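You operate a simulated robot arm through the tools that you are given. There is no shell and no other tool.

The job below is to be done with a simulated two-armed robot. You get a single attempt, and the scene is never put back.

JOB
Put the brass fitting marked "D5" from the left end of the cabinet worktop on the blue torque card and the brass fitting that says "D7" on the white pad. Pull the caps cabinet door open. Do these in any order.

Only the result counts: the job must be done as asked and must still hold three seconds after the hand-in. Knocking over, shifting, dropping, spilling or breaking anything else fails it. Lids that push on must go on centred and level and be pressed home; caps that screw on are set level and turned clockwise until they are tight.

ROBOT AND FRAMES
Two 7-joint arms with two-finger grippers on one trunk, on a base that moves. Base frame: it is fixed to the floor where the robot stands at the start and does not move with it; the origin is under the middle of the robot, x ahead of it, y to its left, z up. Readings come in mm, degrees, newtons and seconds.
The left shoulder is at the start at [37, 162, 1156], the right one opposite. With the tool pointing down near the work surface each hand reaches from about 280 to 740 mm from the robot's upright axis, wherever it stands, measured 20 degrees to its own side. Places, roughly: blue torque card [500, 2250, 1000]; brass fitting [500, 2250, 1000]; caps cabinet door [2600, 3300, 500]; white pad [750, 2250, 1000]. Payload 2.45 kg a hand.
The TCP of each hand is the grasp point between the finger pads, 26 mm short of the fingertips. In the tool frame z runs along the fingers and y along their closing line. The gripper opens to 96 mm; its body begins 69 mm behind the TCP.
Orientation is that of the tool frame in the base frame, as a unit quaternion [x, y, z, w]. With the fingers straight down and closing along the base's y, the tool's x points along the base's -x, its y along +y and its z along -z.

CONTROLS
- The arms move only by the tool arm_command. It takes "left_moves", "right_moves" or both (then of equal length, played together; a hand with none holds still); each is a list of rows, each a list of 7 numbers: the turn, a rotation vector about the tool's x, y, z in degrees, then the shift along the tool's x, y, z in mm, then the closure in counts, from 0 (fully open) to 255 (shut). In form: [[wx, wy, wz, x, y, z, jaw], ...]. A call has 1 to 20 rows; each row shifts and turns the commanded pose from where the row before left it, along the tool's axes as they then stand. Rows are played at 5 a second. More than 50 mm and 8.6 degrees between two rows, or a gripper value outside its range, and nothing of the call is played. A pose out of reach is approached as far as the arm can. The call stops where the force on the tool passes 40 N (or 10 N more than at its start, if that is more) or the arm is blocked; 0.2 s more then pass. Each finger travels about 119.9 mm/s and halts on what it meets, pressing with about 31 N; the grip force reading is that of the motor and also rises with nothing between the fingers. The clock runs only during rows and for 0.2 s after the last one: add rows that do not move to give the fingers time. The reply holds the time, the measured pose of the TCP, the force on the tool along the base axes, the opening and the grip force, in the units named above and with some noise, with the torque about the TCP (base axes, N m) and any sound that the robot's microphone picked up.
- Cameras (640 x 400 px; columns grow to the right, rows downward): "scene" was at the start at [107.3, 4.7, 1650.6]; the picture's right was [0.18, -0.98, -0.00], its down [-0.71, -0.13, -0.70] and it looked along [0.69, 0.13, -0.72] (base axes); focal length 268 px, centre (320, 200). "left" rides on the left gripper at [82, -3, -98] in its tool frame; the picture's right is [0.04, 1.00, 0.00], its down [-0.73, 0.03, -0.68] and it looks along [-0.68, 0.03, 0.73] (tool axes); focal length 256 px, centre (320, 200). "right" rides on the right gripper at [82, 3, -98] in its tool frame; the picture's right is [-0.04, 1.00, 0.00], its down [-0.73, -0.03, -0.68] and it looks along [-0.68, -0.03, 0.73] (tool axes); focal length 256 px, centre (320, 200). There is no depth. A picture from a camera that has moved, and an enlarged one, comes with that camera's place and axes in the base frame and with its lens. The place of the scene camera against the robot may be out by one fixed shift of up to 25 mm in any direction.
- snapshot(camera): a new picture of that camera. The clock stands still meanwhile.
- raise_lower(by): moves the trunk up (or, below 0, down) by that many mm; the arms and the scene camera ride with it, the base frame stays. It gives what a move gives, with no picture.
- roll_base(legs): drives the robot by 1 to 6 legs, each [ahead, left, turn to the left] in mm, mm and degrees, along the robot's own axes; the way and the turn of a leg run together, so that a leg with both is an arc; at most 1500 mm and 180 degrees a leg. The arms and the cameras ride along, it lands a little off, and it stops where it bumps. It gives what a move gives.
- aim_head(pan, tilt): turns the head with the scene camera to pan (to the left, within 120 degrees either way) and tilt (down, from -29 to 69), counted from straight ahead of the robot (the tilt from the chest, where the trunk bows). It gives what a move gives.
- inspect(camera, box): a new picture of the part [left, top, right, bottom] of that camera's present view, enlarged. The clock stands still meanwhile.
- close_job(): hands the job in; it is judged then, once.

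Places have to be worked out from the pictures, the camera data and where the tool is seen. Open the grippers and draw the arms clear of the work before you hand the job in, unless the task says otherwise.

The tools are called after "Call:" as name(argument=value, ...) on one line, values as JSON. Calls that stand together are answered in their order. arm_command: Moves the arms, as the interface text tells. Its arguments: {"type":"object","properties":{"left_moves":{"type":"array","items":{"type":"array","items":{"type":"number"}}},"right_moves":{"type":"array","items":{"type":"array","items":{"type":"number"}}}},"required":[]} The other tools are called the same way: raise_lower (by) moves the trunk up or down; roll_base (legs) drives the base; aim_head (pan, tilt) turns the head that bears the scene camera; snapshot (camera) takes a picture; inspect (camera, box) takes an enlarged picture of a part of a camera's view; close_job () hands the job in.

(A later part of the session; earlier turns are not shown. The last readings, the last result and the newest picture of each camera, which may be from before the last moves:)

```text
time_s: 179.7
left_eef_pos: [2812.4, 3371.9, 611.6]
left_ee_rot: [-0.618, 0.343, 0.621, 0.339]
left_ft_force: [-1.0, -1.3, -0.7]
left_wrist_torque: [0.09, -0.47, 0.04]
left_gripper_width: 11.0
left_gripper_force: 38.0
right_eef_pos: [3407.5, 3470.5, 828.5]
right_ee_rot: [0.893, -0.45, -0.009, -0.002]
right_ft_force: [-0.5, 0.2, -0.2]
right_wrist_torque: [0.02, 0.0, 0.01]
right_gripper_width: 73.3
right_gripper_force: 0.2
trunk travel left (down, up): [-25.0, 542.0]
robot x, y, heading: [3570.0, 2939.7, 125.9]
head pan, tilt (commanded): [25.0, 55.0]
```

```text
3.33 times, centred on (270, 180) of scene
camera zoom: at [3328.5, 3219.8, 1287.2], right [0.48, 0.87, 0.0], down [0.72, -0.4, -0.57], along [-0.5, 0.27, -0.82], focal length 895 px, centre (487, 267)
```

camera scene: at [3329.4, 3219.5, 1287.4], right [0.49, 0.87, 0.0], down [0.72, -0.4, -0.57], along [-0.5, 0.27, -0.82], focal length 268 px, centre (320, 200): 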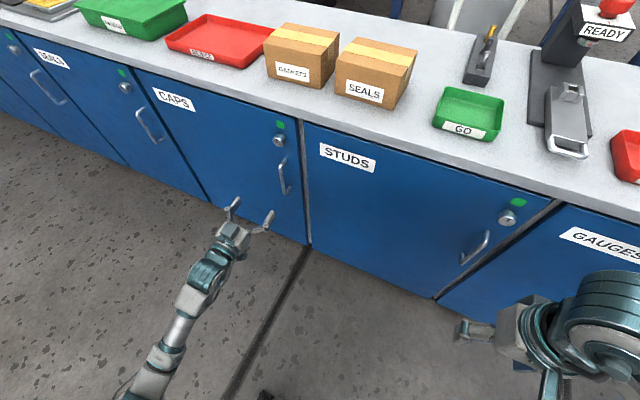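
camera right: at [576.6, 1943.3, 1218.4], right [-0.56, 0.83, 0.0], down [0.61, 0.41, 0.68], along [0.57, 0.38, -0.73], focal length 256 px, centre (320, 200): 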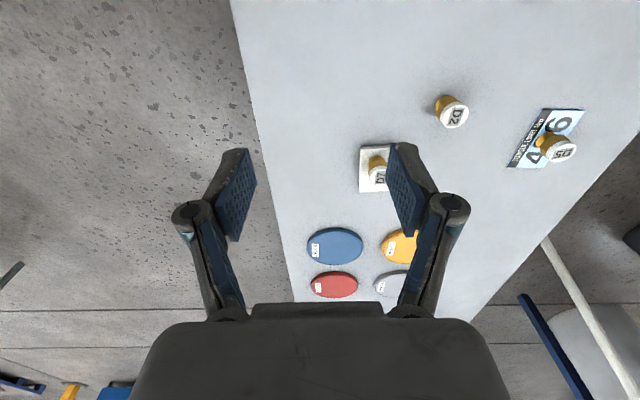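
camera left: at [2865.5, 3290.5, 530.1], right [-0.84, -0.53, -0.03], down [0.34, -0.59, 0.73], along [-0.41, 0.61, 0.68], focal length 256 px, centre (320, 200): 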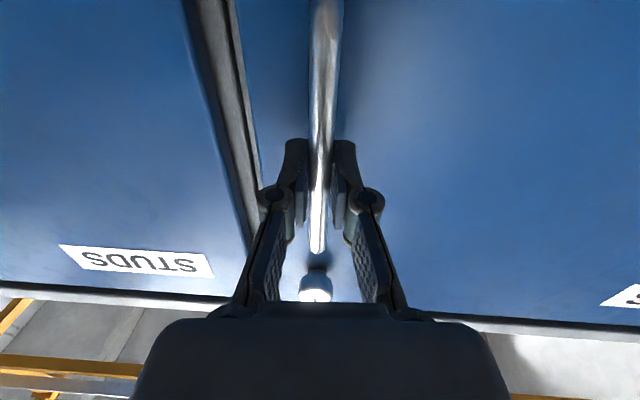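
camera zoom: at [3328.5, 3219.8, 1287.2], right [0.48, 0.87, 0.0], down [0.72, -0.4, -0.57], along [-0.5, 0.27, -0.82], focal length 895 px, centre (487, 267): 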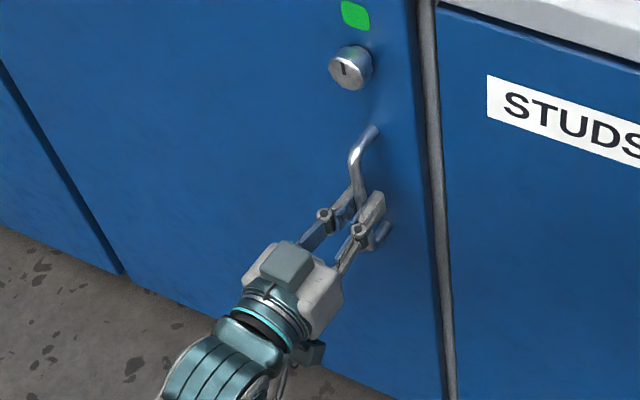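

The bar is gripped (11 mm, 38 N). I start pulling along the door's arc with small steps, yawing with it, and watch the force.

Call:
arm_command(left_moves=[[0.5, 0, 0, 0, 0.2, -4.4, 255], [0.5, 0, 0, 0, 0.2, -4.4, 255], [0.5, 0, 0, 0, 0.2, -4.4, 255], [0.5, 0, 0, 0, 0.2, -4.4, 255], [0, 0, 0, 0, 0, 0, 255]])

Call:
snapshot(camera="left")

```text
time_s: 180.9
left_eef_pos: [2819.4, 3357.4, 611.6]
left_ee_rot: [-0.612, 0.353, 0.616, 0.349]
left_ft_force: [-7.1, -1.2, 3.4]
left_wrist_torque: [-0.12, -0.49, 0.05]
left_gripper_width: 11.1
left_gripper_force: 38.2
right_eef_pos: [3407.0, 3469.0, 829.3]
right_ee_rot: [0.893, -0.45, -0.009, -0.002]
right_ft_force: [0.9, 0.1, 0.4]
right_wrist_torque: [-0.01, 0.0, -0.02]
right_gripper_width: 73.7
right_gripper_force: 0.0
trunk travel left (down, up): [-25.0, 542.0]
robot x, y, heading: [3570.4, 2943.3, 125.9]
head pan, tilt (commanded): [25.0, 55.0]
```

```text
taken
camera left: at [2871.1, 3273.5, 530.1], right [-0.86, -0.5, -0.03], down [0.32, -0.6, 0.73], along [-0.39, 0.62, 0.68], focal length 256 px, centre (320, 200)
```

left: 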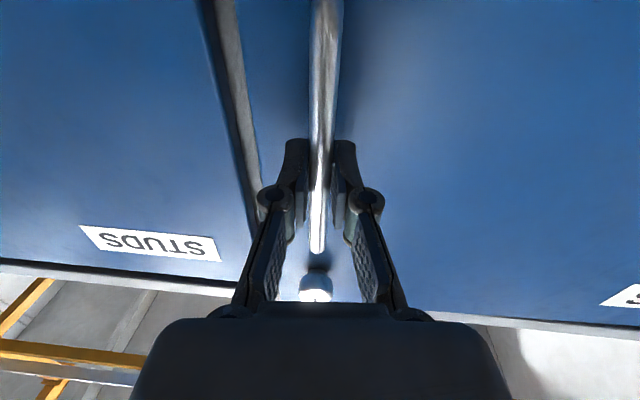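

The door is moving (about 2° open, low force). I continue along the arc by about 12° more.

Call:
arm_command(left_moves=[[1, 0, 0, 0, 0.8, -8.9, 255], [1.5, 0, 0, 0, 1.0, -13.3, 255], [1.5, 0, 0, 0, 0.9, -13.3, 255], [1.5, 0, 0, 0, 0.9, -13.3, 255], [1.5, 0, 0, 0, 0.8, -13.3, 255], [1.5, 0, 0, 0, 0.8, -13.3, 255], [1.5, 0, 0, 0, 0.8, -13.3, 255], [1, 0, 0, 0, 0.5, -8.9, 255], [0, 0, 0, 0, 0, 0, 255], [0, 0, 0, 0, 0, 0, 255]])

Call:
snapshot(camera="left")

Call:
snapshot(camera="scene")

```text
time_s: 183.1
left_eef_pos: [2857.8, 3268.2, 611.6]
left_ee_rot: [-0.574, 0.413, 0.578, 0.407]
left_ft_force: [14.3, 4.5, 2.2]
left_wrist_torque: [0.82, -0.33, -0.17]
left_gripper_width: 10.9
left_gripper_force: 38.3
right_eef_pos: [3409.5, 3470.6, 827.7]
right_ee_rot: [0.893, -0.449, -0.01, -0.001]
right_ft_force: [0.3, -0.3, -0.3]
right_wrist_torque: [0.03, 0.0, -0.03]
right_gripper_width: 73.8
right_gripper_force: 0.0
trunk travel left (down, up): [-25.0, 542.0]
robot x, y, heading: [3569.0, 2944.1, 125.9]
head pan, tilt (commanded): [25.0, 55.0]
```

```text
taken
camera left: at [2891.4, 3175.0, 530.3], right [-0.94, -0.33, -0.03], down [0.2, -0.65, 0.73], along [-0.26, 0.69, 0.68], focal length 256 px, centre (320, 200)
```

left: 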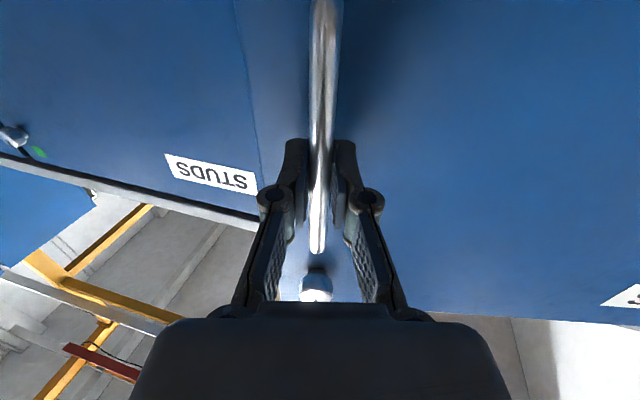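

```text
taken
camera scene: at [3332.1, 3220.2, 1287.8], right [0.48, 0.87, 0.0], down [0.72, -0.4, -0.57], along [-0.5, 0.27, -0.82], focal length 268 px, centre (320, 200)
```

scene: 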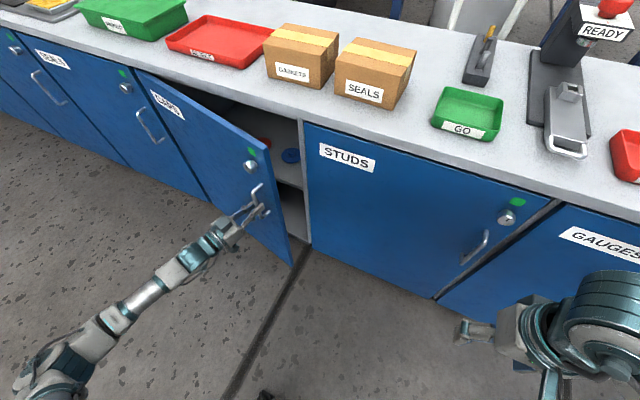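

The door is about 13° open and the shelf is visible. A lateral force of ~14 N suggests slightly too much leftward motion, so I reduce that and continue.

Call:
arm_command(left_moves=[[1, 0, 0, 0, -0.6, -8.9, 255], [1.5, 0, 0, 0, -0.2, -13.3, 255], [1.5, 0, 0, 0, 0.2, -13.3, 255], [1.5, 0, 0, 0, 0.2, -13.3, 255], [1.5, 0, 0, 0, 0.2, -13.3, 255], [1.5, 0, 0, 0, 0.2, -13.3, 255], [1.5, 0, 0, 0, 0.2, -13.3, 255], [1, 0, 0, 0, 0.2, -8.9, 255], [0, 0, 0, 0, 0, 0, 255], [0, 0, 0, 0, 0, 0, 255]])

Call:
snapshot(camera="left")

Call:
snapshot(camera="scene")

```text
time_s: 185.3
left_eef_pos: [2877.1, 3170.8, 611.4]
left_ee_rot: [-0.534, 0.463, 0.537, 0.46]
left_ft_force: [-28.5, -4.1, 10.7]
left_wrist_torque: [-0.78, -0.52, 0.31]
left_gripper_width: 11.1
left_gripper_force: 38.2
right_eef_pos: [3404.3, 3468.9, 828.4]
right_ee_rot: [0.893, -0.45, -0.009, -0.003]
right_ft_force: [0.8, 0.5, -0.2]
right_wrist_torque: [-0.03, 0.02, -0.02]
right_gripper_width: 73.5
right_gripper_force: 0.0
trunk travel left (down, up): [-25.0, 542.0]
robot x, y, heading: [3570.3, 2949.3, 125.8]
head pan, tilt (commanded): [25.0, 55.0]
```

```text
taken
camera left: at [2893.6, 3074.1, 530.2], right [-0.99, -0.15, -0.03], down [0.08, -0.68, 0.73], along [-0.13, 0.72, 0.68], focal length 256 px, centre (320, 200)
```

left: 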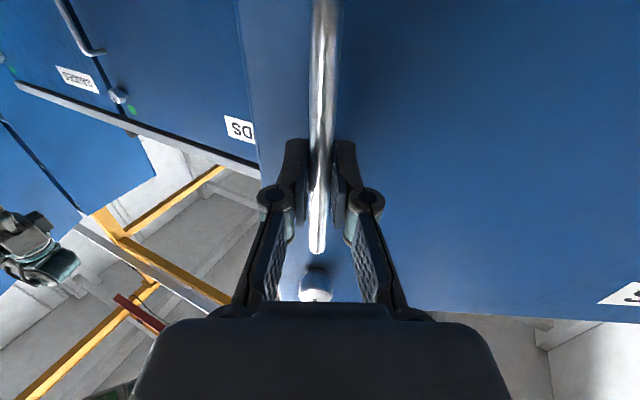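

```text
taken
camera scene: at [3324.8, 3215.3, 1287.7], right [0.48, 0.87, 0.0], down [0.72, -0.4, -0.57], along [-0.5, 0.28, -0.82], focal length 268 px, centre (320, 200)
```

scene: 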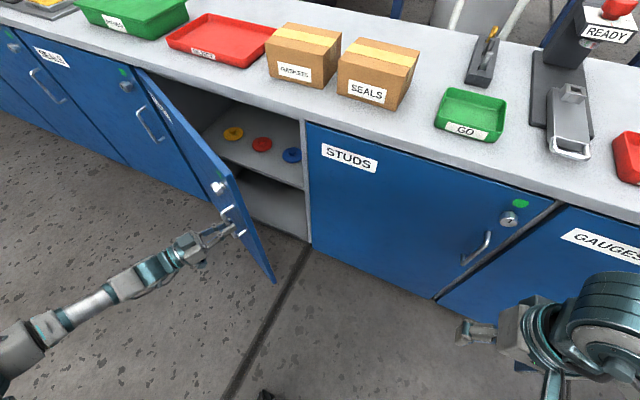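

The door is about 25° open; the lateral force is now −25 N, so I add a little more leftward motion and continue another 12°.

Call:
arm_command(left_moves=[[0.5, 0, 0, 0, 1.8, -4.4, 255], [1, 0, 0, 0, 1.2, -8.9, 255], [1.5, 0, 0, 0, 0.6, -13.3, 255], [1.5, 0, 0, 0, 0.6, -13.3, 255], [1.5, 0, 0, 0, 0.6, -13.3, 255], [1.5, 0, 0, 0, 0.6, -13.3, 255], [1.5, 0, 0, 0, 0.6, -13.3, 255], [1.5, 0, 0, 0, 0.6, -13.3, 255], [1, 0, 0, 0, 0.4, -8.9, 255], [0, 0, 0, 0, 0, 0, 255], [0, 0, 0, 0, 0, 0, 255]])

Call:
snapshot(camera="scene")

```text
time_s: 187.7
left_eef_pos: [2877.8, 3068.7, 610.6]
left_ee_rot: [-0.485, 0.515, 0.488, 0.512]
left_ft_force: [-32.9, 3.0, 13.5]
left_wrist_torque: [0.31, -0.35, 0.33]
left_gripper_width: 11.2
left_gripper_force: 38.4
right_eef_pos: [3406.1, 3470.7, 829.1]
right_ee_rot: [0.893, -0.45, -0.008, -0.002]
right_ft_force: [-0.6, 0.7, 0.9]
right_wrist_torque: [0.0, -0.01, -0.01]
right_gripper_width: 73.5
right_gripper_force: 0.1
trunk travel left (down, up): [-25.0, 542.0]
robot x, y, heading: [3573.1, 2943.2, 125.8]
head pan, tilt (commanded): [25.0, 55.0]
```

```text
taken
camera scene: at [3324.7, 3215.6, 1287.5], right [0.48, 0.87, 0.0], down [0.72, -0.4, -0.57], along [-0.5, 0.28, -0.82], focal length 268 px, centre (320, 200)
```

scene: 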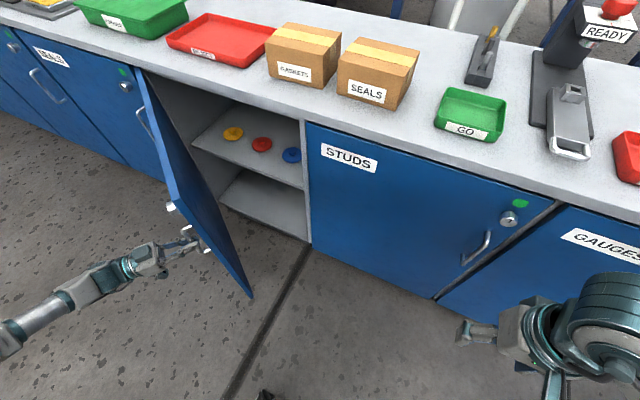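

The door is near 38°, with ~33 N pulling the hand toward the hinge. I relieve that by shifting toward the hinge and continue another ~11°.

Call:
arm_command(left_moves=[[0.5, 0, 0, -0.6, 2.5, -2, 255], [1, 0, 0, -0.5, 2, -6, 255], [1.6, 0, 0, 0, 1.2, -12, 255], [1.6, 0, 0, 0, 1.0, -13, 255], [1.6, 0, 0, 0, 1.0, -13, 255], [1.6, 0, 0, 0, 1.0, -13, 255], [1.6, 0, 0, 0, 1.0, -13, 255], [1.6, 0, 0, 0, 1.0, -13, 255], [1, 0, 0, 0, 0.6, -8, 255], [0, 0, 0, 0, 0, 0, 255], [0, 0, 0, 0, 0, 0, 255]])

Call:
snapshot(camera="scene")

Call:
snapshot(camera="left")

```text
time_s: 189.3
left_eef_pos: [2863.6, 2992.0, 610.5]
left_ee_rot: [-0.437, 0.557, 0.438, 0.554]
left_ft_force: [6.3, -0.9, 1.5]
left_wrist_torque: [-1.2, 0.02, -0.13]
left_gripper_width: 11.1
left_gripper_force: 38.6
right_eef_pos: [3407.9, 3465.2, 832.3]
right_ee_rot: [0.893, -0.45, -0.011, -0.002]
right_ft_force: [-0.4, -0.1, -0.2]
right_wrist_torque: [-0.01, -0.01, 0.01]
right_gripper_width: 73.6
right_gripper_force: 0.0
trunk travel left (down, up): [-25.0, 542.0]
robot x, y, heading: [3571.5, 2946.0, 126.0]
head pan, tilt (commanded): [25.0, 55.0]
stopped in row 8 (left hand): the force on the tool passed its limit at 46 N (the readings are from after the stop); the commanded pose is now the measured one
```

```text
taken
camera scene: at [3328.8, 3217.3, 1287.9], right [0.48, 0.87, 0.0], down [0.72, -0.4, -0.57], along [-0.5, 0.27, -0.82], focal length 268 px, centre (320, 200)
```

scene: 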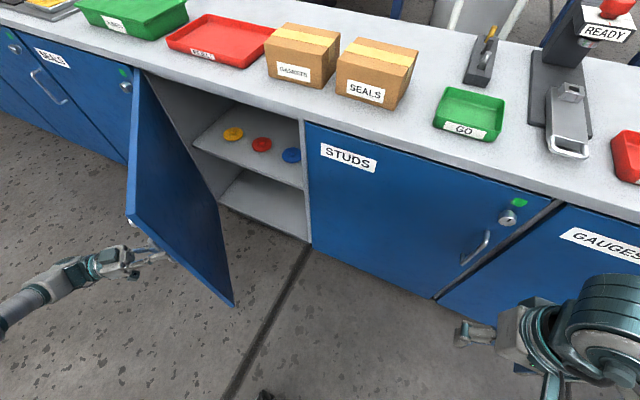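

```text
taken
camera left: at [2842.4, 2896.5, 530.6], right [-0.97, 0.23, -0.04], down [-0.18, -0.65, 0.74], along [0.15, 0.72, 0.68], focal length 256 px, centre (320, 200)
```

left: 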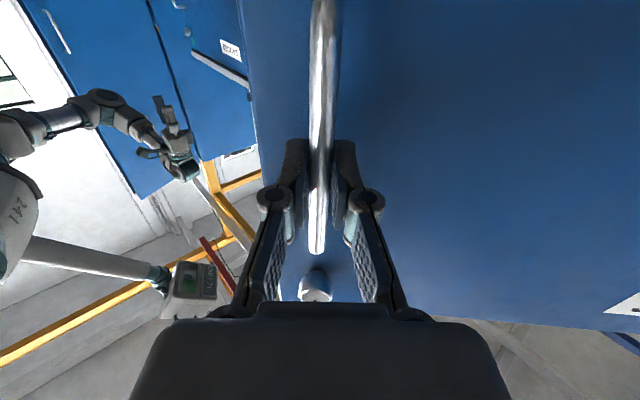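

The door is now about 45° open, and the arm would run out of reach going further this way. I release the handle and draw the hand back along its axis, away from the door.

Call:
arm_command(left_moves=[[0, 0, 0, 0, 0, 0, 170], [0, 0, 0, 0, 0, 0, 110], [0, 0, 0, 0, 0, 0, 90], [0, 0, 0, 0, 0, -6, 90], [0, 0, 0, 0, 0, -12, 90], [0, 0, 0, 0, 0, -18, 90], [0, 0, 0, 0, 0, -20, 90], [0, 0, 0, 0, 0, -20, 90], [0, 0, 0, 0, 0, -14, 90], [0, 0, 0, 0, 0, -8, 90], [0, 0, 0, 0, 0, 0, 90], [0, 0, 0, 0, 0, 0, 90], [0, 0, 0, 0, 0, 0, 90]])

Call:
snapshot(camera="scene")

Call:
snapshot(camera="left")

```text
time_s: 192.2
left_eef_pos: [2840.9, 2897.1, 612.0]
left_ee_rot: [-0.438, 0.557, 0.439, 0.553]
left_ft_force: [-1.1, -0.7, 0.5]
left_wrist_torque: [-0.01, -0.02, 0.0]
left_gripper_width: 62.4
left_gripper_force: 0.2
right_eef_pos: [3408.2, 3467.0, 831.5]
right_ee_rot: [0.893, -0.45, -0.011, -0.003]
right_ft_force: [-0.9, -0.7, -0.1]
right_wrist_torque: [0.03, 0.0, -0.01]
right_gripper_width: 73.5
right_gripper_force: 0.0
trunk travel left (down, up): [-25.0, 542.0]
robot x, y, heading: [3571.4, 2944.6, 126.1]
head pan, tilt (commanded): [25.0, 55.0]
```

```text
taken
camera scene: at [3328.2, 3216.9, 1287.6], right [0.48, 0.87, 0.0], down [0.72, -0.4, -0.57], along [-0.5, 0.28, -0.82], focal length 268 px, centre (320, 200)
```

scene: 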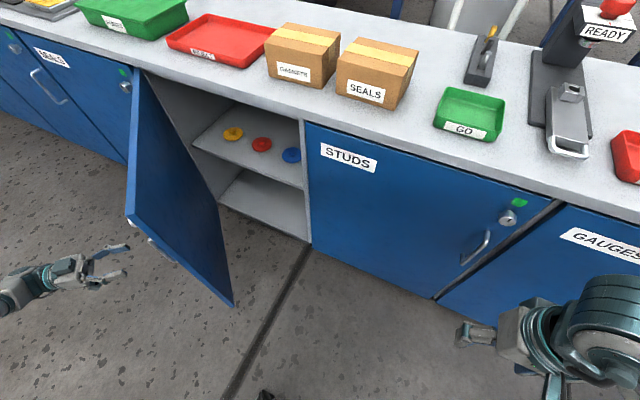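

```text
taken
camera left: at [2818.9, 2800.1, 531.2], right [-0.97, 0.23, -0.04], down [-0.18, -0.65, 0.74], along [0.15, 0.72, 0.68], focal length 256 px, centre (320, 200)
```

left: 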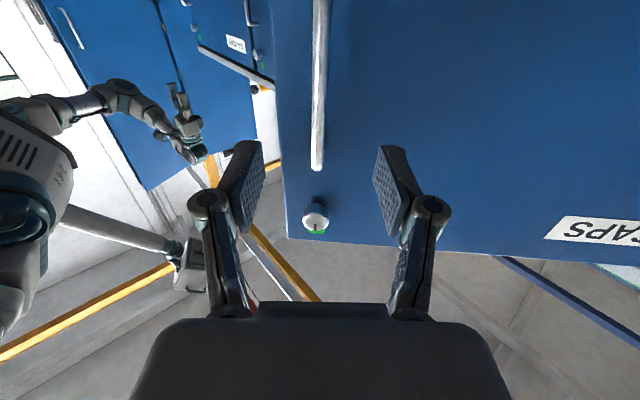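

The door stays open where I left it. I raise the trunk 300 mm so I can push the door further from above its top edge with the hand pointing down.

Call:
raise_lower(by=300)

Call:
aim_head(pan=35, tilt=50)

Call:
snapshot(camera="scene")

```text
time_s: 195.2
left_eef_pos: [2839.8, 2898.2, 911.6]
left_ee_rot: [-0.438, 0.557, 0.438, 0.553]
left_ft_force: [0.7, 0.2, -0.1]
left_wrist_torque: [-0.02, -0.02, 0.02]
left_gripper_width: 61.9
left_gripper_force: 0.1
right_eef_pos: [3408.0, 3466.5, 1129.7]
right_ee_rot: [0.893, -0.45, -0.011, -0.002]
right_ft_force: [0.2, -0.4, 0.2]
right_wrist_torque: [0.02, 0.0, -0.02]
right_gripper_width: 73.3
right_gripper_force: 0.1
trunk travel left (down, up): [-325.0, 242.0]
robot x, y, heading: [3573.3, 2942.2, 126.3]
head pan, tilt (commanded): [25.0, 55.0]
```

```text
time_s: 195.9
left_eef_pos: [2840.0, 2898.3, 912.0]
left_ee_rot: [-0.439, 0.557, 0.439, 0.551]
left_ft_force: [0.2, 0.8, -0.1]
left_wrist_torque: [0.0, 0.02, -0.05]
left_gripper_width: 61.9
left_gripper_force: 0.0
right_eef_pos: [3408.6, 3467.9, 1130.7]
right_ee_rot: [0.893, -0.45, -0.012, -0.003]
right_ft_force: [0.1, -0.2, 0.0]
right_wrist_torque: [-0.02, 0.02, 0.04]
right_gripper_width: 73.3
right_gripper_force: 0.0
trunk travel left (down, up): [-325.0, 242.0]
robot x, y, heading: [3571.0, 2941.3, 126.1]
head pan, tilt (commanded): [35.0, 50.0]
```

```text
taken
camera scene: at [3487.6, 2972.7, 1644.4], right [0.33, 0.95, 0.0], down [0.73, -0.25, -0.64], along [-0.6, 0.21, -0.77], focal length 268 px, centre (320, 200)
```

scene: 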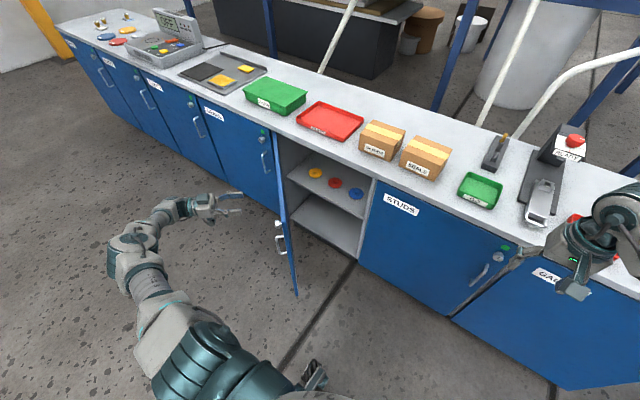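

The door is at about 45° by its free edge. I pitch the left hand back to pointing down while lifting it and moving it toward me, then undo its yaw.

Call:
arm_command(left_moves=[[0, 7.5, 0, -7.5, -10, 0, 90], [0, 7.5, 0, -7.4, -10, -1, 90], [0, 7.5, 0, -7.2, -10, -1.9, 90], [0, 7.5, 0, -6.9, -10, -2.9, 90], [0, 7.5, 0, -6.5, -10, -3.8, 90], [0, 7.5, 0, -5.9, -10, -4.6, 90], [0, 7.5, 0, -5.3, -10, -5.3, 120], [0, 7.5, 0, -4.6, -10, -5.9, 160], [0, 7.5, 0, -3.8, -10, -6.5, 200], [0, 7.5, 0, -2.9, -10, -6.9, 255], [0, 7.5, 0, -1.9, -10, -7.2, 255], [0, 7.5, 0, -1, -10, -7.4, 255], [0, 0, -7, 0, 0, 0, 255], [0, 0, -7, 0, 0, 0, 255], [0, 0, -7, 0, 0, 0, 255], [0, 0, -7, 0, 0, 0, 255], [0, 0, -7, 0, 0, 0, 255], [0, 0, -7, 0, 0, 0, 255], [0, 0, -7, 0, 0, 0, 255], [0, 0, 0, 0, 0, 0, 255]])

Call:
snapshot(camera="scene")

```text
time_s: 200.1
left_eef_pos: [2870.1, 2868.7, 901.9]
left_ee_rot: [0.889, -0.457, -0.006, -0.024]
left_ft_force: [0.2, -0.4, -0.4]
left_wrist_torque: [-0.01, 0.0, -0.01]
left_gripper_width: 0.1
left_gripper_force: 28.6
left hand out of reach, approached as far as the arm can: row 10, 11, 12
right_eef_pos: [3409.5, 3466.5, 1132.1]
right_ee_rot: [0.893, -0.45, -0.011, -0.002]
right_ft_force: [-0.2, -0.7, 0.1]
right_wrist_torque: [0.01, 0.01, 0.0]
right_gripper_width: 73.5
right_gripper_force: 0.0
trunk travel left (down, up): [-325.0, 242.0]
robot x, y, heading: [3575.1, 2942.2, 125.7]
head pan, tilt (commanded): [35.0, 50.0]
```

```text
taken
camera scene: at [3488.3, 2974.4, 1644.5], right [0.33, 0.95, 0.0], down [0.73, -0.25, -0.64], along [-0.6, 0.21, -0.77], focal length 268 px, centre (320, 200)
```

scene: 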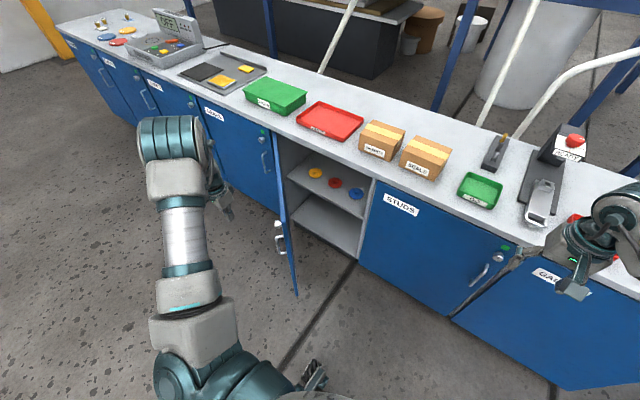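

The hand points down, just left of the door at z ≈ 902. I lift it 60 mm, level it and bring it over to my front, to the inner side of the door opening.

Call:
arm_command(left_moves=[[-1, 0.9, 0, 0, 0, -12, 255], [-1.1, 1, 0, 0, 0, -18, 255], [0, 0, 0, 0, 0, -18, 255], [0, 0, 0, 0, -6, -12, 255], [0, 0, 0, -5, -14, 0, 255], [0, 0, 0, -9, -22, 0, 255], [0, 0, 0, -10.5, -25, 0, 255], [0, 0, 0, -10.5, -25, 0, 255], [0, 0, 0, -10.5, -25, 0, 255], [0, 0, 0, -10.5, -25, 0, 255], [0, 0, 0, -10.5, -25, 0, 255], [0, 0, 0, -10.5, -25, 0, 255], [0, 0, 0, -10.5, -25, 0, 255], [0, 0, 0, -10.5, -25, 0, 255], [0, 0, 0, -10.5, -25, 0, 255], [0, 0, 0, -10.5, -25, 0, 255], [0, 0, 0, -10.5, -25, 0, 255], [0, 0, 0, -10.5, -25, 0, 255], [0, 0, 0, -10.5, -25, 0, 255], [0, 0, 0, -8, -20, 0, 255]])

Call:
arm_command(left_moves=[[0, 0, 0, -5, -14, 0, 255], [0, 0, 0, -3, -8, 0, 255], [0, 0, 0, 0, 0, 0, 255], [0, 0, 0, 0, 0, 0, 255], [0, 0, 0, 0, 0, 0, 255], [0, 0, 0, 0, 0, 0, 255]])

Call:
snapshot(camera="scene")

Call:
snapshot(camera="left")

```text
time_s: 204.3
left_eef_pos: [2979.1, 2945.8, 746.9]
left_ee_rot: [0.889, -0.458, -0.002, -0.006]
left_ft_force: [0.0, -0.5, -0.2]
left_wrist_torque: [0.02, -0.01, 0.0]
left_gripper_width: 0.0
left_gripper_force: 28.8
left hand out of reach, approached as far as the arm can: row 1, 2, 3, 4, 5, 6, 7, 8, 9, 10, 11, 12, 13, 14, 15, 16, 17, 18, 19, 20
right_eef_pos: [3408.9, 3467.7, 1130.7]
right_ee_rot: [0.893, -0.45, -0.011, -0.002]
right_ft_force: [0.7, 0.0, 1.0]
right_wrist_torque: [0.01, -0.01, -0.01]
right_gripper_width: 73.2
right_gripper_force: 0.1
trunk travel left (down, up): [-325.0, 242.0]
robot x, y, heading: [3571.8, 2936.7, 125.9]
head pan, tilt (commanded): [35.0, 50.0]
```

```text
time_s: 205.7
left_eef_pos: [2991.6, 2942.8, 740.2]
left_ee_rot: [0.889, -0.458, -0.002, -0.004]
left_ft_force: [0.7, 0.0, -0.9]
left_wrist_torque: [0.03, 0.02, -0.04]
left_gripper_width: 0.1
left_gripper_force: 28.3
left hand out of reach, approached as far as the arm can: row 1, 2
right_eef_pos: [3408.7, 3466.4, 1129.6]
right_ee_rot: [0.893, -0.45, -0.011, -0.003]
right_ft_force: [0.6, -0.1, -0.7]
right_wrist_torque: [-0.01, -0.02, 0.0]
right_gripper_width: 73.6
right_gripper_force: 0.1
trunk travel left (down, up): [-325.0, 242.0]
robot x, y, heading: [3571.5, 2942.9, 126.0]
head pan, tilt (commanded): [35.0, 50.0]
```

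```text
taken
camera scene: at [3488.8, 2975.0, 1644.5], right [0.33, 0.95, 0.0], down [0.73, -0.25, -0.64], along [-0.61, 0.21, -0.77], focal length 268 px, centre (320, 200)
```

scene: 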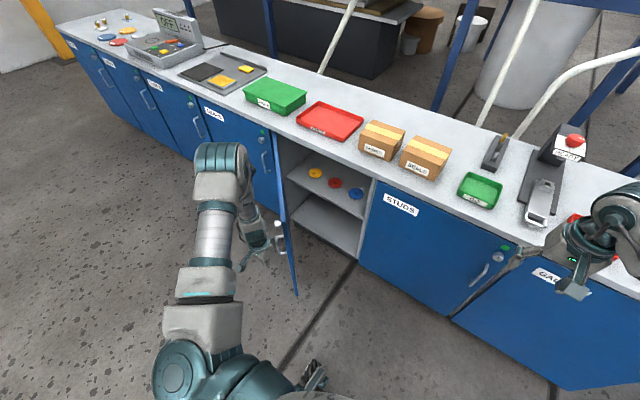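

```text
taken
camera left: at [3040.5, 2878.6, 837.7], right [-0.79, -0.61, -0.01], down [-0.45, 0.58, 0.68], along [-0.41, 0.54, -0.73], focal length 256 px, centre (320, 200)
```

left: 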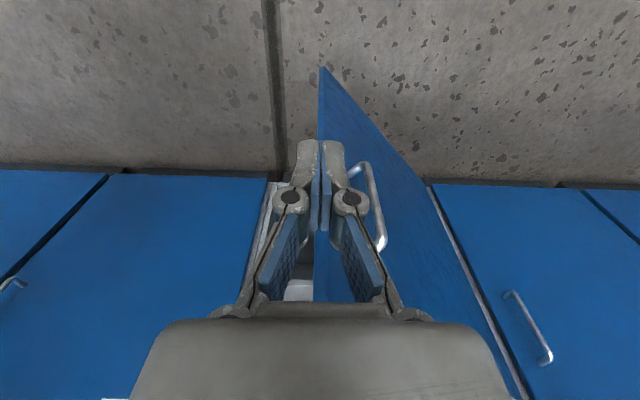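

With the elbow low the wrist can't lift further, but the hand hangs freely at z ≈ 740 just in front of the door's edge. I raise the trunk 200 mm so that, with the same arm shape, the fingertips clear the door's top.

Call:
raise_lower(by=200)

Call:
snapshot(camera="scene")

Call:
snapshot(camera="left")

```text
time_s: 207.8
left_eef_pos: [2984.9, 2948.9, 951.8]
left_ee_rot: [0.889, -0.457, -0.018, -0.013]
left_ft_force: [-1.0, -0.1, -0.3]
left_wrist_torque: [0.0, 0.01, -0.01]
left_gripper_width: 0.3
left_gripper_force: 28.4
right_eef_pos: [3408.0, 3466.9, 1330.6]
right_ee_rot: [0.893, -0.45, -0.011, -0.002]
right_ft_force: [-0.1, -0.6, 0.5]
right_wrist_torque: [-0.01, 0.01, 0.0]
right_gripper_width: 73.5
right_gripper_force: 0.0
trunk travel left (down, up): [-525.0, 42.0]
robot x, y, heading: [3573.1, 2942.5, 126.1]
head pan, tilt (commanded): [35.0, 50.0]
```

```text
taken
camera scene: at [3509.1, 2946.6, 1844.2], right [0.33, 0.95, 0.0], down [0.73, -0.25, -0.64], along [-0.61, 0.21, -0.77], focal length 268 px, centre (320, 200)
```

scene: 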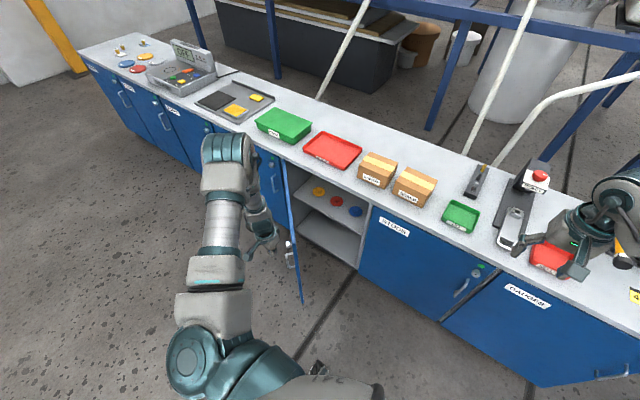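

```text
taken
camera left: at [3036.7, 2879.9, 1046.9], right [-0.79, -0.61, -0.01], down [-0.44, 0.55, 0.71], along [-0.43, 0.56, -0.7], focal length 256 px, centre (320, 200)
```

left: 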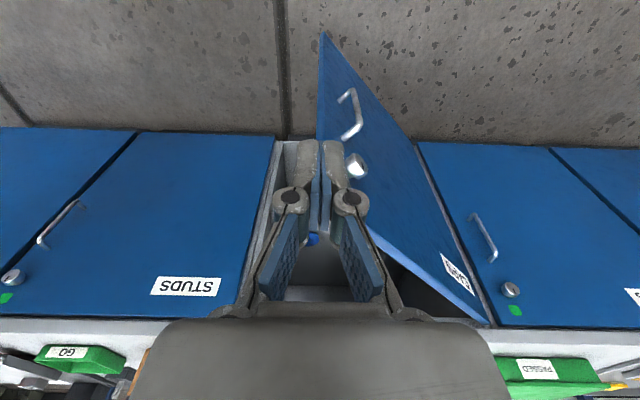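

The left camera confirms the door's free edge at about u 4140, n 757 (≈44°), with the fingertips clear above its top. I roll 180 mm ahead and 40 mm right so the hand is behind the door, then lower the trunk 150 mm.

Call:
roll_base(legs=[[0, -40, 0], [180, 0, 0]])

Call:
snapshot(camera="left")

Call:
snapshot(camera="scene")

```text
time_s: 209.8
left_eef_pos: [2897.5, 3100.4, 944.9]
left_ee_rot: [0.891, -0.454, -0.016, -0.021]
left_ft_force: [-0.7, -1.2, 0.8]
left_wrist_torque: [0.11, -0.04, 0.03]
left_gripper_width: 0.0
left_gripper_force: 28.0
right_eef_pos: [3314.5, 3615.6, 1335.1]
right_ee_rot: [0.895, -0.446, -0.01, -0.011]
right_ft_force: [-1.0, -0.8, -0.4]
right_wrist_torque: [0.03, -0.07, 0.05]
right_gripper_width: 73.6
right_gripper_force: 0.0
trunk travel left (down, up): [-525.0, 42.0]
robot x, y, heading: [3491.3, 3108.7, 126.2]
head pan, tilt (commanded): [35.0, 50.0]
```

```text
taken
camera left: at [2948.3, 3030.5, 1040.0], right [-0.79, -0.62, -0.02], down [-0.45, 0.54, 0.71], along [-0.43, 0.57, -0.7], focal length 256 px, centre (320, 200)
```

left: 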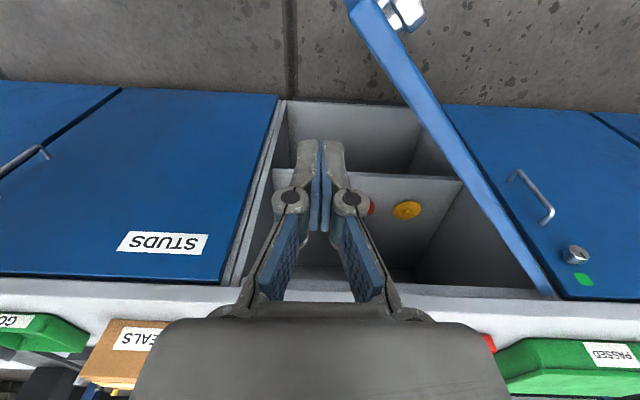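

```text
taken
camera scene: at [3424.8, 3099.1, 1844.2], right [0.32, 0.95, 0.01], down [0.73, -0.24, -0.64], along [-0.6, 0.21, -0.77], focal length 268 px, centre (320, 200)
```

scene: 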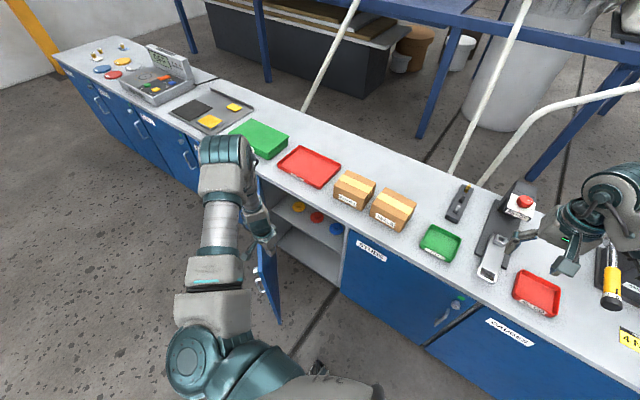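

The door's top edge is about 75 mm to the left of where the fingers will come down. I lower the trunk 150 mm.

Call:
raise_lower(by=-150)

Call:
snapshot(camera="left")

Call:
snapshot(camera="scene")

```text
time_s: 211.6
left_eef_pos: [2905.7, 3105.4, 801.9]
left_ee_rot: [0.891, -0.454, -0.018, -0.014]
left_ft_force: [-0.6, -0.6, 0.2]
left_wrist_torque: [0.04, 0.01, 0.0]
left_gripper_width: 0.0
left_gripper_force: 28.4
right_eef_pos: [3326.1, 3624.8, 1184.5]
right_ee_rot: [0.895, -0.446, -0.012, -0.005]
right_ft_force: [0.6, 0.8, 0.8]
right_wrist_torque: [0.0, -0.02, -0.02]
right_gripper_width: 73.4
right_gripper_force: 0.0
trunk travel left (down, up): [-375.0, 192.0]
robot x, y, heading: [3496.0, 3110.0, 125.9]
head pan, tilt (commanded): [35.0, 50.0]
```

```text
taken
camera left: at [2957.5, 3037.0, 896.2], right [-0.79, -0.62, -0.01], down [-0.44, 0.55, 0.71], along [-0.43, 0.56, -0.7], focal length 256 px, centre (320, 200)
```

left: 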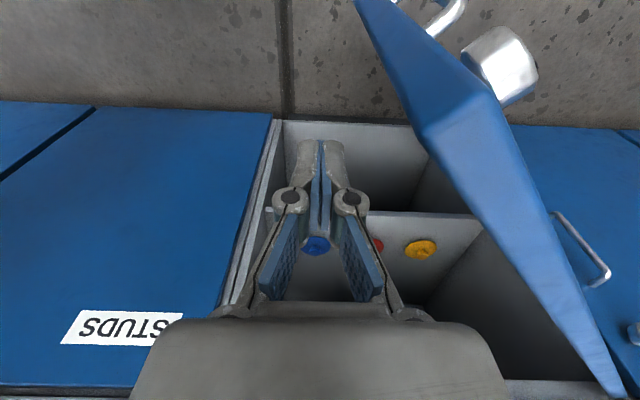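

```text
taken
camera scene: at [3441.4, 3139.9, 1695.2], right [0.32, 0.95, -0.01], down [0.72, -0.26, -0.65], along [-0.61, 0.2, -0.76], focal length 268 px, centre (320, 200)
```

scene: 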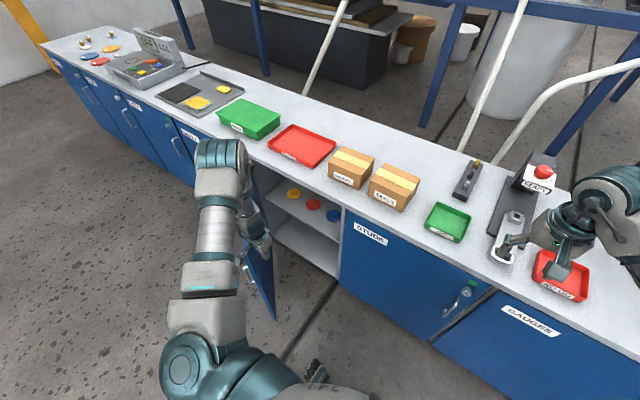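

The fingers are behind the door, tips about 70 mm below its top. I raise 20 mm for body clearance, then push the door further open by rolling the base left, starting with 120 mm.

Call:
raise_lower(by=20)

Call:
roll_base(legs=[[0, 60, 0], [0, 60, 0]])

Call:
snapshot(camera="left")

Call:
snapshot(camera="scene")

```text
time_s: 212.2
left_eef_pos: [2922.1, 3118.2, 828.9]
left_ee_rot: [0.89, -0.456, -0.021, -0.008]
left_ft_force: [0.0, 0.4, -0.1]
left_wrist_torque: [-0.1, 0.05, 0.0]
left_gripper_width: 0.0
left_gripper_force: 28.3
right_eef_pos: [3346.8, 3640.1, 1201.5]
right_ee_rot: [0.893, -0.449, -0.015, 0.002]
right_ft_force: [1.7, 1.0, 1.0]
right_wrist_torque: [-0.11, 0.08, -0.01]
right_gripper_width: 73.2
right_gripper_force: 0.1
trunk travel left (down, up): [-395.0, 172.0]
robot x, y, heading: [3499.1, 3109.8, 126.0]
head pan, tilt (commanded): [35.0, 50.0]
```

```text
time_s: 213.8
left_eef_pos: [2781.8, 3016.1, 804.2]
left_ee_rot: [0.889, -0.457, -0.011, -0.027]
left_ft_force: [-1.3, -1.7, -0.5]
left_wrist_torque: [0.07, -0.03, -0.04]
left_gripper_width: 0.2
left_gripper_force: 28.4
right_eef_pos: [3196.2, 3524.8, 1206.8]
right_ee_rot: [0.894, -0.447, -0.005, -0.019]
right_ft_force: [-1.4, -0.7, -0.7]
right_wrist_torque: [0.08, -0.07, -0.01]
right_gripper_width: 73.6
right_gripper_force: 0.0
trunk travel left (down, up): [-395.0, 172.0]
robot x, y, heading: [3388.9, 3029.4, 125.9]
head pan, tilt (commanded): [35.0, 50.0]
```

```text
taken
camera left: at [2830.9, 2946.1, 898.9], right [-0.79, -0.61, -0.04], down [-0.45, 0.54, 0.71], along [-0.41, 0.58, -0.7], focal length 256 px, centre (320, 200)
```

left: 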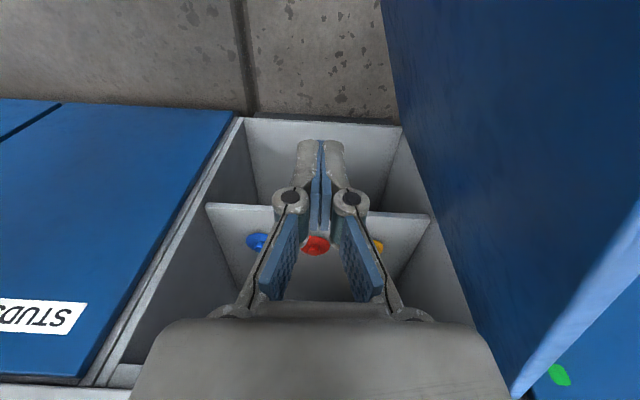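

```text
taken
camera scene: at [3261.6, 3003.3, 1709.2], right [0.33, 0.94, 0.03], down [0.75, -0.24, -0.62], along [-0.58, 0.23, -0.79], focal length 268 px, centre (320, 200)
```

scene: 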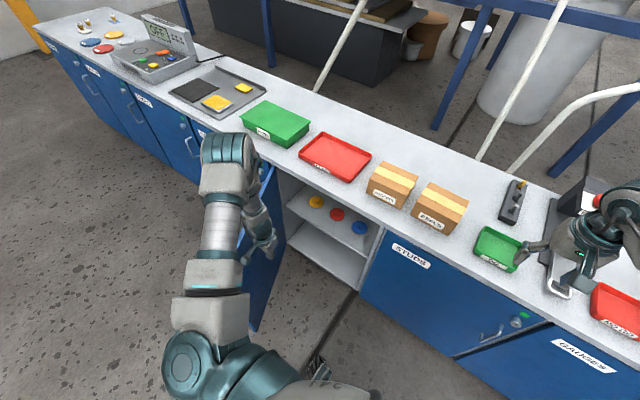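

The door swung further open ahead of the hand. I let the sway settle and look again.

Call:
arm_command(left_moves=[[0, 0, 0, 0, 0, 0, 255], [0, 0, 0, 0, 0, 0, 255], [0, 0, 0, 0, 0, 0, 255], [0, 0, 0, 0, 0, 0, 255], [0, 0, 0, 0, 0, 0, 255], [0, 0, 0, 0, 0, 0, 255], [0, 0, 0, 0, 0, 0, 255], [0, 0, 0, 0, 0, 0, 255], [0, 0, 0, 0, 0, 0, 255], [0, 0, 0, 0, 0, 0, 255], [0, 0, 0, 0, 0, 0, 255], [0, 0, 0, 0, 0, 0, 255]])

Call:
snapshot(camera="left")

Call:
snapshot(camera="scene")

```text
time_s: 216.6
left_eef_pos: [2797.0, 3014.9, 822.4]
left_ee_rot: [0.89, -0.455, -0.022, -0.014]
left_ft_force: [0.3, -0.4, 0.9]
left_wrist_torque: [0.05, -0.03, 0.03]
left_gripper_width: 0.0
left_gripper_force: 28.4
right_eef_pos: [3217.8, 3528.4, 1209.5]
right_ee_rot: [0.896, -0.444, -0.016, -0.009]
right_ft_force: [0.2, -0.8, -1.4]
right_wrist_torque: [0.01, 0.04, 0.01]
right_gripper_width: 73.3
right_gripper_force: 0.1
trunk travel left (down, up): [-395.0, 172.0]
robot x, y, heading: [3383.7, 3021.4, 126.0]
head pan, tilt (commanded): [35.0, 50.0]
stopped in row 12 (left hand): the arm was blocked; the commanded pose is now the measured one
```

```text
taken
camera left: at [2847.3, 2946.3, 917.1], right [-0.79, -0.62, -0.01], down [-0.44, 0.55, 0.72], along [-0.44, 0.57, -0.7], focal length 256 px, centre (320, 200)
```

left: 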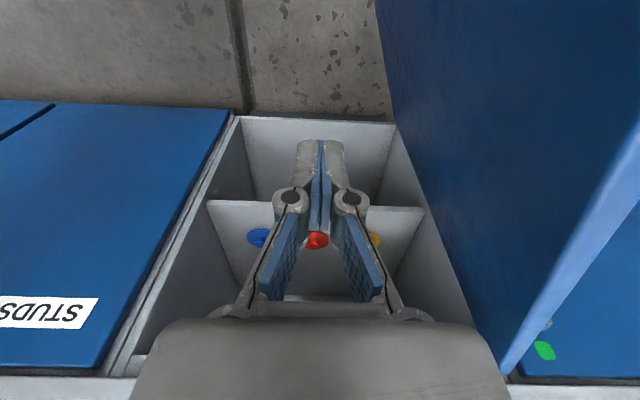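

```text
taken
camera scene: at [3280.3, 3011.2, 1712.7], right [0.33, 0.95, 0.02], down [0.74, -0.24, -0.63], along [-0.59, 0.22, -0.78], focal length 268 px, centre (320, 200)
```

scene: 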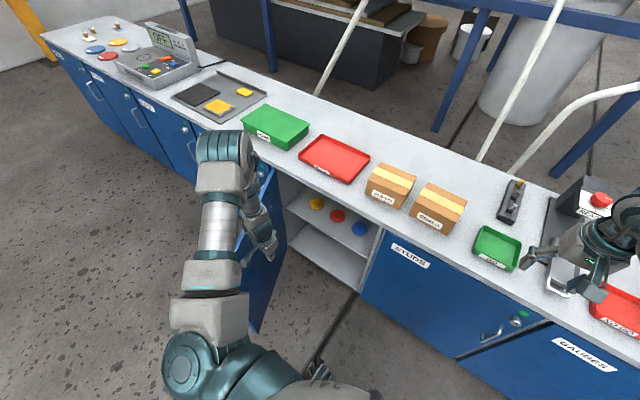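

The door now stands at about 65°, moving freely. I roll another 200 mm left in short legs so the fingers push it to roughly 85°.

Call:
roll_base(legs=[[0, 70, 0], [0, 70, 0], [0, 60, 0]])

Call:
snapshot(camera="left")

Call:
snapshot(camera="scene")

```text
time_s: 218.8
left_eef_pos: [2663.8, 2923.6, 840.3]
left_ee_rot: [0.889, -0.456, -0.03, 0.001]
left_ft_force: [1.8, 1.6, 0.1]
left_wrist_torque: [-0.09, 0.1, 0.0]
left_gripper_width: 0.0
left_gripper_force: 28.5
right_eef_pos: [3099.8, 3444.0, 1202.9]
right_ee_rot: [0.894, -0.447, -0.024, 0.008]
right_ft_force: [0.6, 0.0, -0.3]
right_wrist_torque: [-0.09, 0.09, 0.0]
right_gripper_width: 73.2
right_gripper_force: 0.0
trunk travel left (down, up): [-395.0, 172.0]
robot x, y, heading: [3228.5, 2908.9, 125.8]
head pan, tilt (commanded): [35.0, 50.0]
```

```text
taken
camera left: at [2719.1, 2856.2, 935.4], right [-0.79, -0.61, 0.03], down [-0.41, 0.56, 0.72], along [-0.46, 0.55, -0.7], focal length 256 px, centre (320, 200)
```

left: 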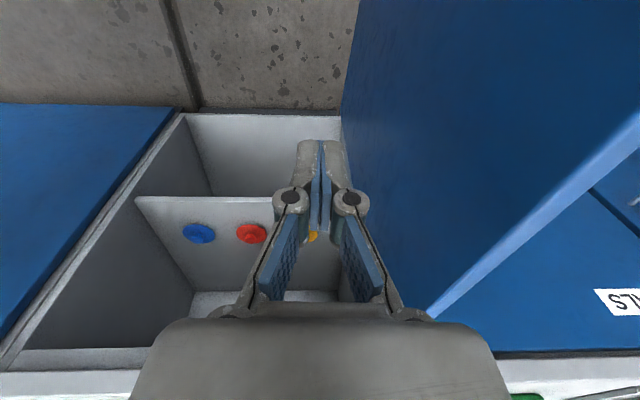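

```text
taken
camera scene: at [3198.1, 2952.6, 1715.2], right [0.33, 0.94, -0.03], down [0.71, -0.27, -0.65], along [-0.62, 0.2, -0.76], focal length 268 px, centre (320, 200)
```

scene: 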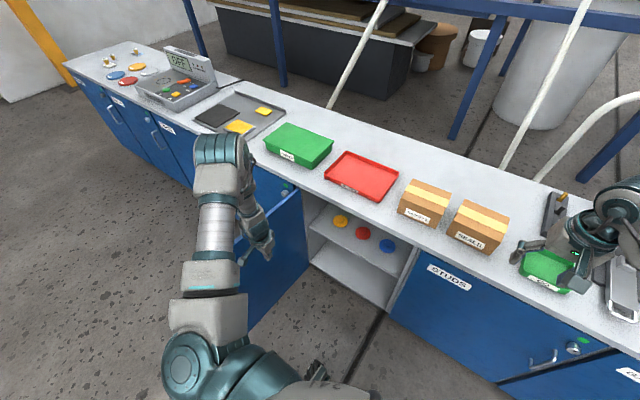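

The door now stands at about 90°. I raise the trunk 160 mm to lift the hand out above the door, then let things settle.

Call:
raise_lower(by=160)

Call:
snapshot(camera="left")

Call:
snapshot(camera="scene")

```text
time_s: 220.6
left_eef_pos: [2666.5, 2923.0, 997.7]
left_ee_rot: [0.889, -0.457, -0.029, -0.001]
left_ft_force: [-0.8, 1.3, -0.4]
left_wrist_torque: [-0.07, -0.03, -0.01]
left_gripper_width: 0.1
left_gripper_force: 28.7
right_eef_pos: [3102.4, 3441.9, 1365.3]
right_ee_rot: [0.893, -0.449, -0.023, 0.004]
right_ft_force: [-0.1, -0.1, 0.3]
right_wrist_torque: [-0.01, -0.03, 0.04]
right_gripper_width: 73.2
right_gripper_force: 0.1
trunk travel left (down, up): [-555.0, 12.0]
robot x, y, heading: [3228.7, 2914.9, 125.7]
head pan, tilt (commanded): [35.0, 50.0]
```

```text
taken
camera left: at [2721.3, 2855.9, 1092.5], right [-0.79, -0.61, 0.02], down [-0.42, 0.56, 0.72], along [-0.45, 0.56, -0.7], focal length 256 px, centre (320, 200)
```

left: 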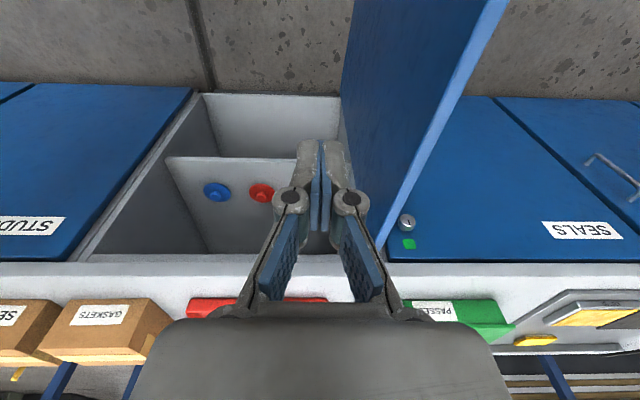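

```text
taken
camera scene: at [3199.7, 2938.1, 1874.7], right [0.33, 0.94, -0.02], down [0.71, -0.26, -0.65], along [-0.62, 0.2, -0.76], focal length 268 px, centre (320, 200)
```

scene: 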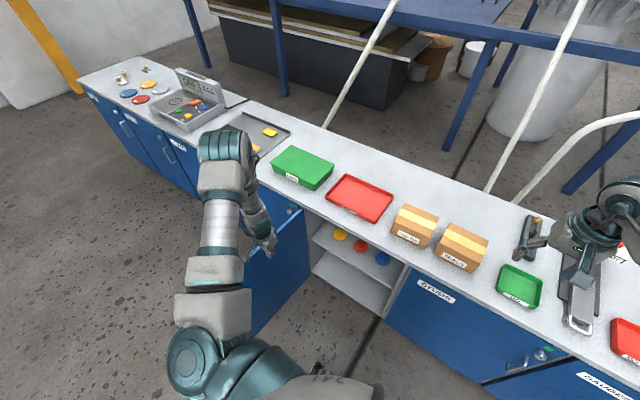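

The hand is above the door's top, and the shelf contents are undisturbed. I back the base straight away from the cabinet by 350 mm.

Call:
roll_base(legs=[[-350, 0, 0]])

Call:
arm_command(left_moves=[[0, 0, 0, 0, 0, 0, 100], [0, 0, 0, 0, 0, 0, 0], [0, 0, 0, 0, 0, 0, 0], [0, 0, 0, 0, 0, 0, 0], [0, 0, 0, 0, 0, 0, 0], [0, 0, 0, 0, 0, 0, 0], [0, 0, 0, 0, 0, 0, 0]], right_moves=[[0, 0, 0, 0, 0, 0, 0], [0, 0, 0, 0, 0, 0, 0], [0, 0, 0, 0, 0, 0, 0], [0, 0, 0, 0, 0, 0, 0], [0, 0, 0, 0, 0, 0, 0], [0, 0, 0, 0, 0, 0, 0], [0, 0, 0, 0, 0, 0, 0]])

Call:
aim_head(pan=25, tilt=40)

Call:
snapshot(camera="scene")

```text
time_s: 222.9
left_eef_pos: [2842.4, 2619.7, 985.3]
left_ee_rot: [0.89, -0.455, -0.022, -0.012]
left_ft_force: [1.0, -0.3, 0.0]
left_wrist_torque: [-0.02, 0.0, -0.01]
left_gripper_width: 0.0
left_gripper_force: 27.9
right_eef_pos: [3268.1, 3133.6, 1369.2]
right_ee_rot: [0.895, -0.446, -0.017, -0.008]
right_ft_force: [-0.1, -1.5, -0.5]
right_wrist_torque: [0.06, -0.04, 0.01]
right_gripper_width: 73.4
right_gripper_force: 0.0
trunk travel left (down, up): [-555.0, 12.0]
robot x, y, heading: [3430.0, 2623.0, 125.7]
head pan, tilt (commanded): [35.0, 50.0]
```

```text
time_s: 224.7
left_eef_pos: [2869.7, 2633.6, 998.6]
left_ee_rot: [0.887, -0.46, -0.03, -0.008]
left_ft_force: [0.7, 1.2, -0.6]
left_wrist_torque: [-0.09, -0.02, -0.01]
left_gripper_width: 95.9
left_gripper_force: 0.1
right_eef_pos: [3306.0, 3147.2, 1370.8]
right_ee_rot: [0.893, -0.449, -0.025, 0.0]
right_ft_force: [-0.2, 1.4, 0.3]
right_wrist_torque: [-0.11, 0.07, 0.07]
right_gripper_width: 95.8
right_gripper_force: 0.0
trunk travel left (down, up): [-555.0, 12.0]
robot x, y, heading: [3435.5, 2623.2, 125.8]
head pan, tilt (commanded): [35.0, 50.0]
stopped in row 7 (left hand): the arm was blocked; the commanded pose is now the measured one
```

```text
time_s: 225.4
left_eef_pos: [2862.7, 2625.7, 992.2]
left_ee_rot: [0.888, -0.459, -0.029, -0.011]
left_ft_force: [-0.1, -0.1, 0.4]
left_wrist_torque: [-0.03, 0.01, 0.02]
left_gripper_width: 96.0
left_gripper_force: 0.0
right_eef_pos: [3295.2, 3138.1, 1372.6]
right_ee_rot: [0.894, -0.448, -0.022, -0.005]
right_ft_force: [0.7, -0.4, -0.2]
right_wrist_torque: [-0.05, 0.03, -0.02]
right_gripper_width: 96.0
right_gripper_force: 0.0
trunk travel left (down, up): [-555.0, 12.0]
robot x, y, heading: [3437.9, 2629.8, 125.5]
head pan, tilt (commanded): [25.0, 40.0]
```

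```text
taken
camera scene: at [3367.6, 2645.3, 1888.2], right [0.49, 0.87, 0.0], down [0.57, -0.31, -0.76], along [-0.66, 0.37, -0.65], focal length 268 px, centre (320, 200)
```

scene: 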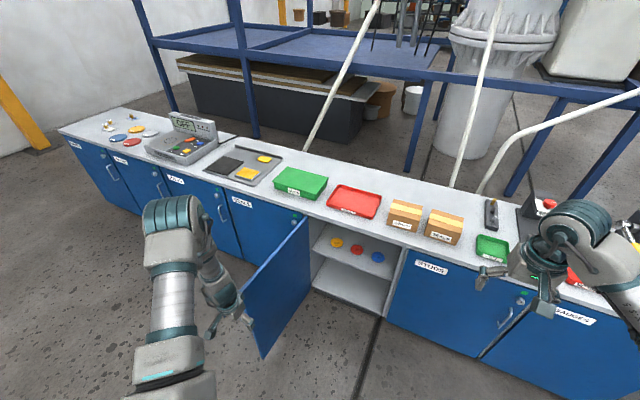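

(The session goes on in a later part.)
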